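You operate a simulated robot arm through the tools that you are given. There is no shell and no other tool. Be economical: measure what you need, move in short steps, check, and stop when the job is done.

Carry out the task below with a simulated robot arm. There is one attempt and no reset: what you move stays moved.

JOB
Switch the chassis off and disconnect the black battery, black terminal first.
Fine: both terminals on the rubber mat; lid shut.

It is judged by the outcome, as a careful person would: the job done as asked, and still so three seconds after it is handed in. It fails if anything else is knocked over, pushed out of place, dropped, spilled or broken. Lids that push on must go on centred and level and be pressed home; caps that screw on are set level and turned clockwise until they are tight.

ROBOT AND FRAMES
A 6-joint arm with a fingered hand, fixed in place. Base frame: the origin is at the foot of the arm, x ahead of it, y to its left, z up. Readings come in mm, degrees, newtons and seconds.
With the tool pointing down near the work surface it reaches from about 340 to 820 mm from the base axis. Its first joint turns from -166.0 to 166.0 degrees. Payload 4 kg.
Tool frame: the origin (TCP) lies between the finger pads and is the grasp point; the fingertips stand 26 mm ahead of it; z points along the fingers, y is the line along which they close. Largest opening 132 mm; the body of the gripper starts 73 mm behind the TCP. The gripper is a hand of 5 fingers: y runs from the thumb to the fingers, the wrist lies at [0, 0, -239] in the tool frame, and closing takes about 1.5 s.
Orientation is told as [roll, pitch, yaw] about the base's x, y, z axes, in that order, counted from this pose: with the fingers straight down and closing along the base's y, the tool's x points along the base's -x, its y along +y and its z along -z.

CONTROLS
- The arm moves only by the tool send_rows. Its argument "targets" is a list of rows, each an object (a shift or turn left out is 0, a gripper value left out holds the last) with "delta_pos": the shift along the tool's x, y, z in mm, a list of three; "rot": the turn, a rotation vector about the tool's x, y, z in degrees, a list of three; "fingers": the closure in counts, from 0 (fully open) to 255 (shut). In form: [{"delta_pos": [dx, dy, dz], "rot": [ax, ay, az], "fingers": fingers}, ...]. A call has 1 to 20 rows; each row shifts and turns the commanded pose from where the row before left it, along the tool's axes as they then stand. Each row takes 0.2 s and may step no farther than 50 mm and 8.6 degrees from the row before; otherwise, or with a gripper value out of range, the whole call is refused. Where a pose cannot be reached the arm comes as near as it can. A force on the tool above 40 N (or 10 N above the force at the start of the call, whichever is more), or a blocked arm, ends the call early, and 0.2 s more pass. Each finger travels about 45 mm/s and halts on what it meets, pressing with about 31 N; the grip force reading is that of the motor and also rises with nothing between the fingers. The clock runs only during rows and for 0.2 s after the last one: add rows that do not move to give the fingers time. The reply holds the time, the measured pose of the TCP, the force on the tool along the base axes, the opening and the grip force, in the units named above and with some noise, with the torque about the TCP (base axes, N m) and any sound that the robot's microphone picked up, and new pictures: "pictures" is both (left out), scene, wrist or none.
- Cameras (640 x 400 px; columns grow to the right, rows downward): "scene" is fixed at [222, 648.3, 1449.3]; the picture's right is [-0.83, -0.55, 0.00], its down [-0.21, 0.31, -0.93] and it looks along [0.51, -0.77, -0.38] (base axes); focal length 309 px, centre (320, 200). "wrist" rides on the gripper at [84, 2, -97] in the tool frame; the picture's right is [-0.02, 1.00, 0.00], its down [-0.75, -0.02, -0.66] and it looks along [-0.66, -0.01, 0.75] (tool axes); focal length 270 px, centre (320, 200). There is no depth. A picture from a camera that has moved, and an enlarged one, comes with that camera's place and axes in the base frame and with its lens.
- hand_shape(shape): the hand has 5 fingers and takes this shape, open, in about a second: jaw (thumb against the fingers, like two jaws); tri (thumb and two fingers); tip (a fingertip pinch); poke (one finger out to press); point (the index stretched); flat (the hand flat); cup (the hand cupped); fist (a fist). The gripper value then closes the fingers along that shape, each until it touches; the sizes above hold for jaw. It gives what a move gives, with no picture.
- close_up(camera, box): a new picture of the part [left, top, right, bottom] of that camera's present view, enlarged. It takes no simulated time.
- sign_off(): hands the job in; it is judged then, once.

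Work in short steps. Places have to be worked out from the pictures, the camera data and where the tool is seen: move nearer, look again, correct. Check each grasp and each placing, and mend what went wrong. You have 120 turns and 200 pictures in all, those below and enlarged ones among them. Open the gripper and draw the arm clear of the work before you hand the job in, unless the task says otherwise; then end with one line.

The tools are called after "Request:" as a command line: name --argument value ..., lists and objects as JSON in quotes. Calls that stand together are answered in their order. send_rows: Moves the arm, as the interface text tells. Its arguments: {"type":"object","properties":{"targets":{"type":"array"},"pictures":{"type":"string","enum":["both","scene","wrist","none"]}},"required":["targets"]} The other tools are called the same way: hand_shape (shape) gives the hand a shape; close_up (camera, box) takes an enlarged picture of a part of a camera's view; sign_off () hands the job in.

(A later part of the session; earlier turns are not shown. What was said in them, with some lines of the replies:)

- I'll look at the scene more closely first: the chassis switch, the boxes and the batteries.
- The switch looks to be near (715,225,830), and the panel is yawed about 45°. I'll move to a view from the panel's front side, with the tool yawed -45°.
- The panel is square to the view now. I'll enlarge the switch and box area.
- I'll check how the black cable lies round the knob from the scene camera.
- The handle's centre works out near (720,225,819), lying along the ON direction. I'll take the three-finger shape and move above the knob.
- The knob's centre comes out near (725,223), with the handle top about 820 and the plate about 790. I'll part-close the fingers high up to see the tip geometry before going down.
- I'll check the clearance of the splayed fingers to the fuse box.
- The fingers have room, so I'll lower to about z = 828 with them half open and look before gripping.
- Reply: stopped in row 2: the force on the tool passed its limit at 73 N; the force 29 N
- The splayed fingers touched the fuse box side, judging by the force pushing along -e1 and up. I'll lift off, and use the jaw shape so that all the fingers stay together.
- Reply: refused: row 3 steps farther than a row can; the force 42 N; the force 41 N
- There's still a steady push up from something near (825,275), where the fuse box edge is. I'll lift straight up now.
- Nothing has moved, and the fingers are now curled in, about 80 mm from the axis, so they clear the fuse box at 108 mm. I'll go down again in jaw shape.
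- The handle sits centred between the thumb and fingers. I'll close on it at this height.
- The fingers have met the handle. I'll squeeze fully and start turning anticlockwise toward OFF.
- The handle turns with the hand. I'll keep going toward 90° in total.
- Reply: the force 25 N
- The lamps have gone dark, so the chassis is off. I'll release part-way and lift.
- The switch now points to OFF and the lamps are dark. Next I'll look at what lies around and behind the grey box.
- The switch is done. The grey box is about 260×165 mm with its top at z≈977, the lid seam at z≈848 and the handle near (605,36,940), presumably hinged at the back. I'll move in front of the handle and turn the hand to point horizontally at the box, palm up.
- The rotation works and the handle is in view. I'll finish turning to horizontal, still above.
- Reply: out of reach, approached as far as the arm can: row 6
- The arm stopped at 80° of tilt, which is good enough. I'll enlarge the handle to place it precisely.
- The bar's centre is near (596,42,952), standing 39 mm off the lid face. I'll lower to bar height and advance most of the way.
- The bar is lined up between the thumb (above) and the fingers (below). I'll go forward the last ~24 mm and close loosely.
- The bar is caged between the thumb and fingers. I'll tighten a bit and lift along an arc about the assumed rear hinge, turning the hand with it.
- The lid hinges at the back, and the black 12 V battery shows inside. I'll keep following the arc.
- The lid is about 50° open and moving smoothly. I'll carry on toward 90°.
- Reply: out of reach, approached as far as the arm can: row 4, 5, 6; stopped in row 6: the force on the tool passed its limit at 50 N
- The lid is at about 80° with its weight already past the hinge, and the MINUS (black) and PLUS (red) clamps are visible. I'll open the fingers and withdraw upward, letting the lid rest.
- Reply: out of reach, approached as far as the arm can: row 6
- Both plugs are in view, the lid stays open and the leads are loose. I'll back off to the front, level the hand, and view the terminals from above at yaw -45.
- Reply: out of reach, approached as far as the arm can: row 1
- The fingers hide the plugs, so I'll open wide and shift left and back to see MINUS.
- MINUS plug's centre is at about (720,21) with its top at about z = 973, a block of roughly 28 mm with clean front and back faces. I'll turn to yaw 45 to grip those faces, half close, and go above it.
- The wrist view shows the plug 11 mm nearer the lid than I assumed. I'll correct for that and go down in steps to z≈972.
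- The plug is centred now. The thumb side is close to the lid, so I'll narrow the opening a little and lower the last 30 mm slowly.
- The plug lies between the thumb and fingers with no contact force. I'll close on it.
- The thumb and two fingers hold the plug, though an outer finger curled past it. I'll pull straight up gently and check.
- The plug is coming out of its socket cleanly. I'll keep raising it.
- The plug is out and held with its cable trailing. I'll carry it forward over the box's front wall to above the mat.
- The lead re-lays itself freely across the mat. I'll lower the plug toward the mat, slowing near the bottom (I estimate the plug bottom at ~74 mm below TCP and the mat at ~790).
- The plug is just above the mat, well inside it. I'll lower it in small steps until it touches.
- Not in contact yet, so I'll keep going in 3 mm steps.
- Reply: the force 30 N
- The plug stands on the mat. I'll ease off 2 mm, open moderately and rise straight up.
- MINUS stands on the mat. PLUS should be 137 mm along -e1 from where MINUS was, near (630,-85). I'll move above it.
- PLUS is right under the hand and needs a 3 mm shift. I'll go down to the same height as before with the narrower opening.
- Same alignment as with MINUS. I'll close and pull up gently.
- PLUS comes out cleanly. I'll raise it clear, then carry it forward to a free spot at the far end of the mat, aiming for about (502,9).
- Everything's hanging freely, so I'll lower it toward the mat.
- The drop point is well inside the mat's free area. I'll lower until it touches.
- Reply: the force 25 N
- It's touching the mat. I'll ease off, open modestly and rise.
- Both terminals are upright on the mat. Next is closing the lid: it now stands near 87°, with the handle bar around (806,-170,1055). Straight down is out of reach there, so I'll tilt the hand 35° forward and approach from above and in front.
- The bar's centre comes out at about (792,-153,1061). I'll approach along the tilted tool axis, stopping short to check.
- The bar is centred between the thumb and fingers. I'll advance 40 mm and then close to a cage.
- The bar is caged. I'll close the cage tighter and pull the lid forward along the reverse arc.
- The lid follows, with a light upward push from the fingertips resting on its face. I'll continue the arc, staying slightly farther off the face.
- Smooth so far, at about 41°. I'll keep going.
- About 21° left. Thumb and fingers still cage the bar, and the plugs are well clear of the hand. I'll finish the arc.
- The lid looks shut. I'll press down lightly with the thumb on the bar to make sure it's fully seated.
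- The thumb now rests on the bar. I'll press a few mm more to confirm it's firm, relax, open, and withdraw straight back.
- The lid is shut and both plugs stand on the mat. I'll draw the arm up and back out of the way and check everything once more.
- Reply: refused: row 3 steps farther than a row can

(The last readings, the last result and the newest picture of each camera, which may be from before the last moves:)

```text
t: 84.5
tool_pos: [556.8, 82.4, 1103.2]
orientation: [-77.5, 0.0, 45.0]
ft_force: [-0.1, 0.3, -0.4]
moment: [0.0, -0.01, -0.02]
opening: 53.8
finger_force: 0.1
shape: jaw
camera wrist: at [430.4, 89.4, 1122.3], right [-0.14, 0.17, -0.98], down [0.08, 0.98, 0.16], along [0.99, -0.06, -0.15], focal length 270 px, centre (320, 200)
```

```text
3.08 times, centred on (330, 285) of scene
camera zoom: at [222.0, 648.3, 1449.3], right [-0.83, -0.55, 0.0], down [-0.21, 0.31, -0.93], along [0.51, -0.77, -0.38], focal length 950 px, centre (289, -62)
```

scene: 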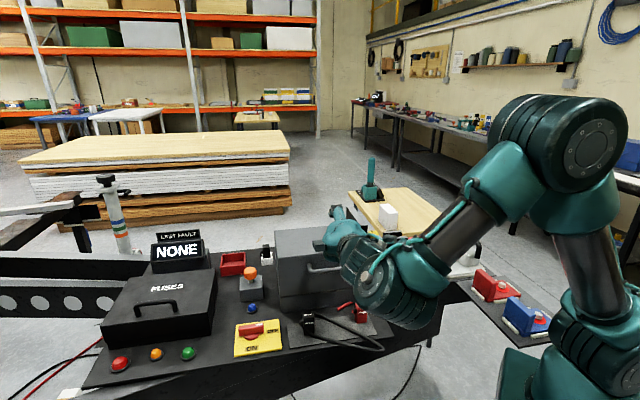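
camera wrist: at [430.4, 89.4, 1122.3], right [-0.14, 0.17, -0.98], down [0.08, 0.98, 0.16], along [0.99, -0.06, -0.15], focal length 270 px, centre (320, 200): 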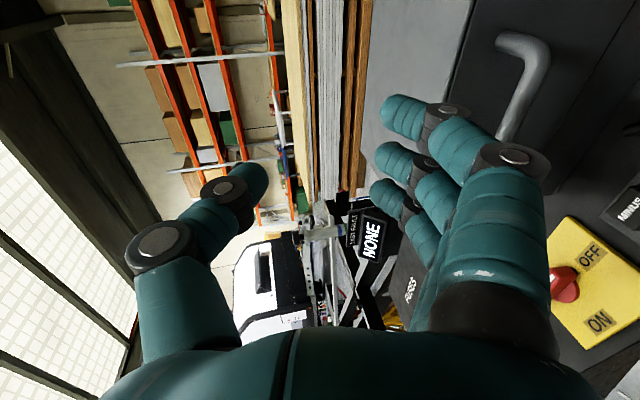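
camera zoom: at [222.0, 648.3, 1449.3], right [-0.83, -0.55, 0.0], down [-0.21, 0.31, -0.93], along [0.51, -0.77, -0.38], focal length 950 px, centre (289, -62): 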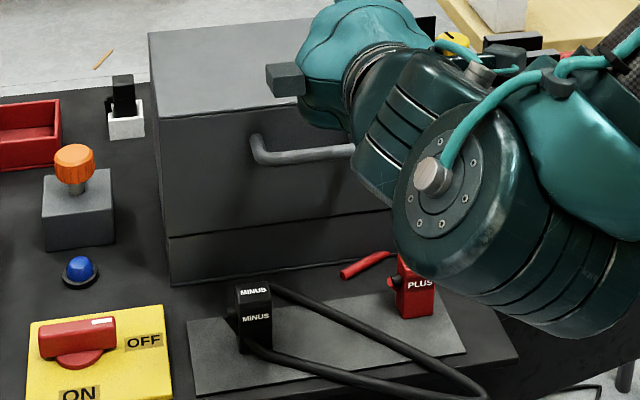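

That call was refused because one step was too long. I'll resend it with shorter steps.

Request:
send_rows --targets '[{"delta_pos": [0, -40, -10], "fingers": 0}, {"delta_pos": [0, -40, -20]}, {"delta_pos": [0, -30, -30]}, {"delta_pos": [0, -30, -30]}, {"rot": [-8, 0, 0]}, {"rot": [-8, 0, 0]}, {"rot": [-8, 0, 0]}, {"rot": [-8, 0, 0]}, {"rot": [-8, 0, 0]}, {"rot": [-8, 0, 0]}, {"rot": [-8, 0, 0]}, {"delta_pos": [40, 10, 0]}, {"delta_pos": [40, 10, 0]}, {"delta_pos": [40, 10, 0]}, {}]'

Request:
close_up --camera "scene" --box '[260, 210, 400, 350]'

```text
t: 87.7
tool_pos: [427.1, 20.3, 1207.6]
orientation: [-21.5, 0.0, 45.1]
ft_force: [0.1, -0.6, -0.7]
moment: [0.02, -0.05, 0.0]
opening: 132.0
finger_force: 0.0
shape: jaw
out of reach, approached as far as the arm can: row 3, 4, 10, 11
camera wrist: at [342.0, -13.3, 1296.0], right [-0.64, 0.67, -0.37], down [0.37, 0.69, 0.62], along [0.67, 0.26, -0.7], focal length 270 px, centre (320, 200)
```

scene: 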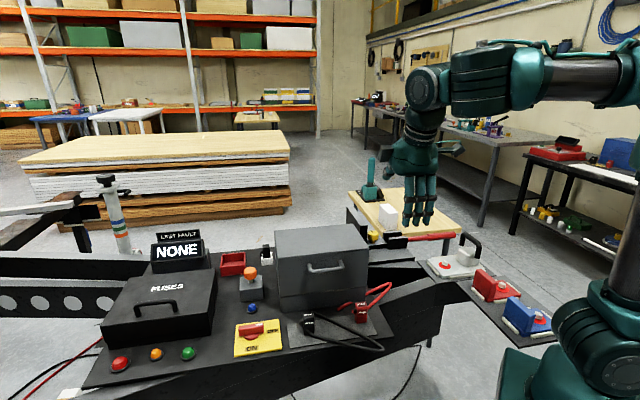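
wrist: 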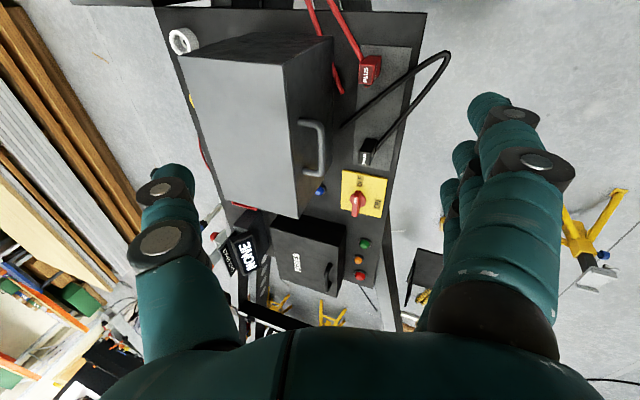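

```text
2.86 times, centred on (330, 280) of scene
camera zoom: at [222.0, 648.3, 1449.3], right [-0.83, -0.55, 0.0], down [-0.21, 0.31, -0.93], along [0.51, -0.77, -0.38], focal length 882 px, centre (291, -29)
```

zoom: 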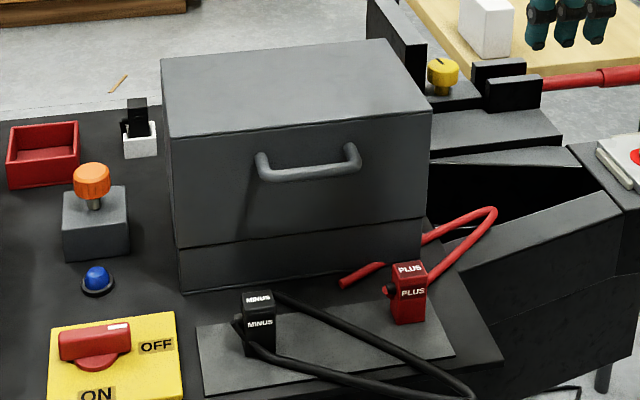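

The switch reads OFF with the lamps dark, MINUS and PLUS both stand on the mat, the lid is shut and the arm is clear with the hand open. I'll hand it in.

Request:
sign_off

```text
The job is handed in.
```

The chassis is switched off, and the black battery is disconnected (black terminal first, then red) with both terminals standing on the rubber mat and the lid shut; early on the hand pressed against the fuse box (73 N peak), but nothing looked moved.
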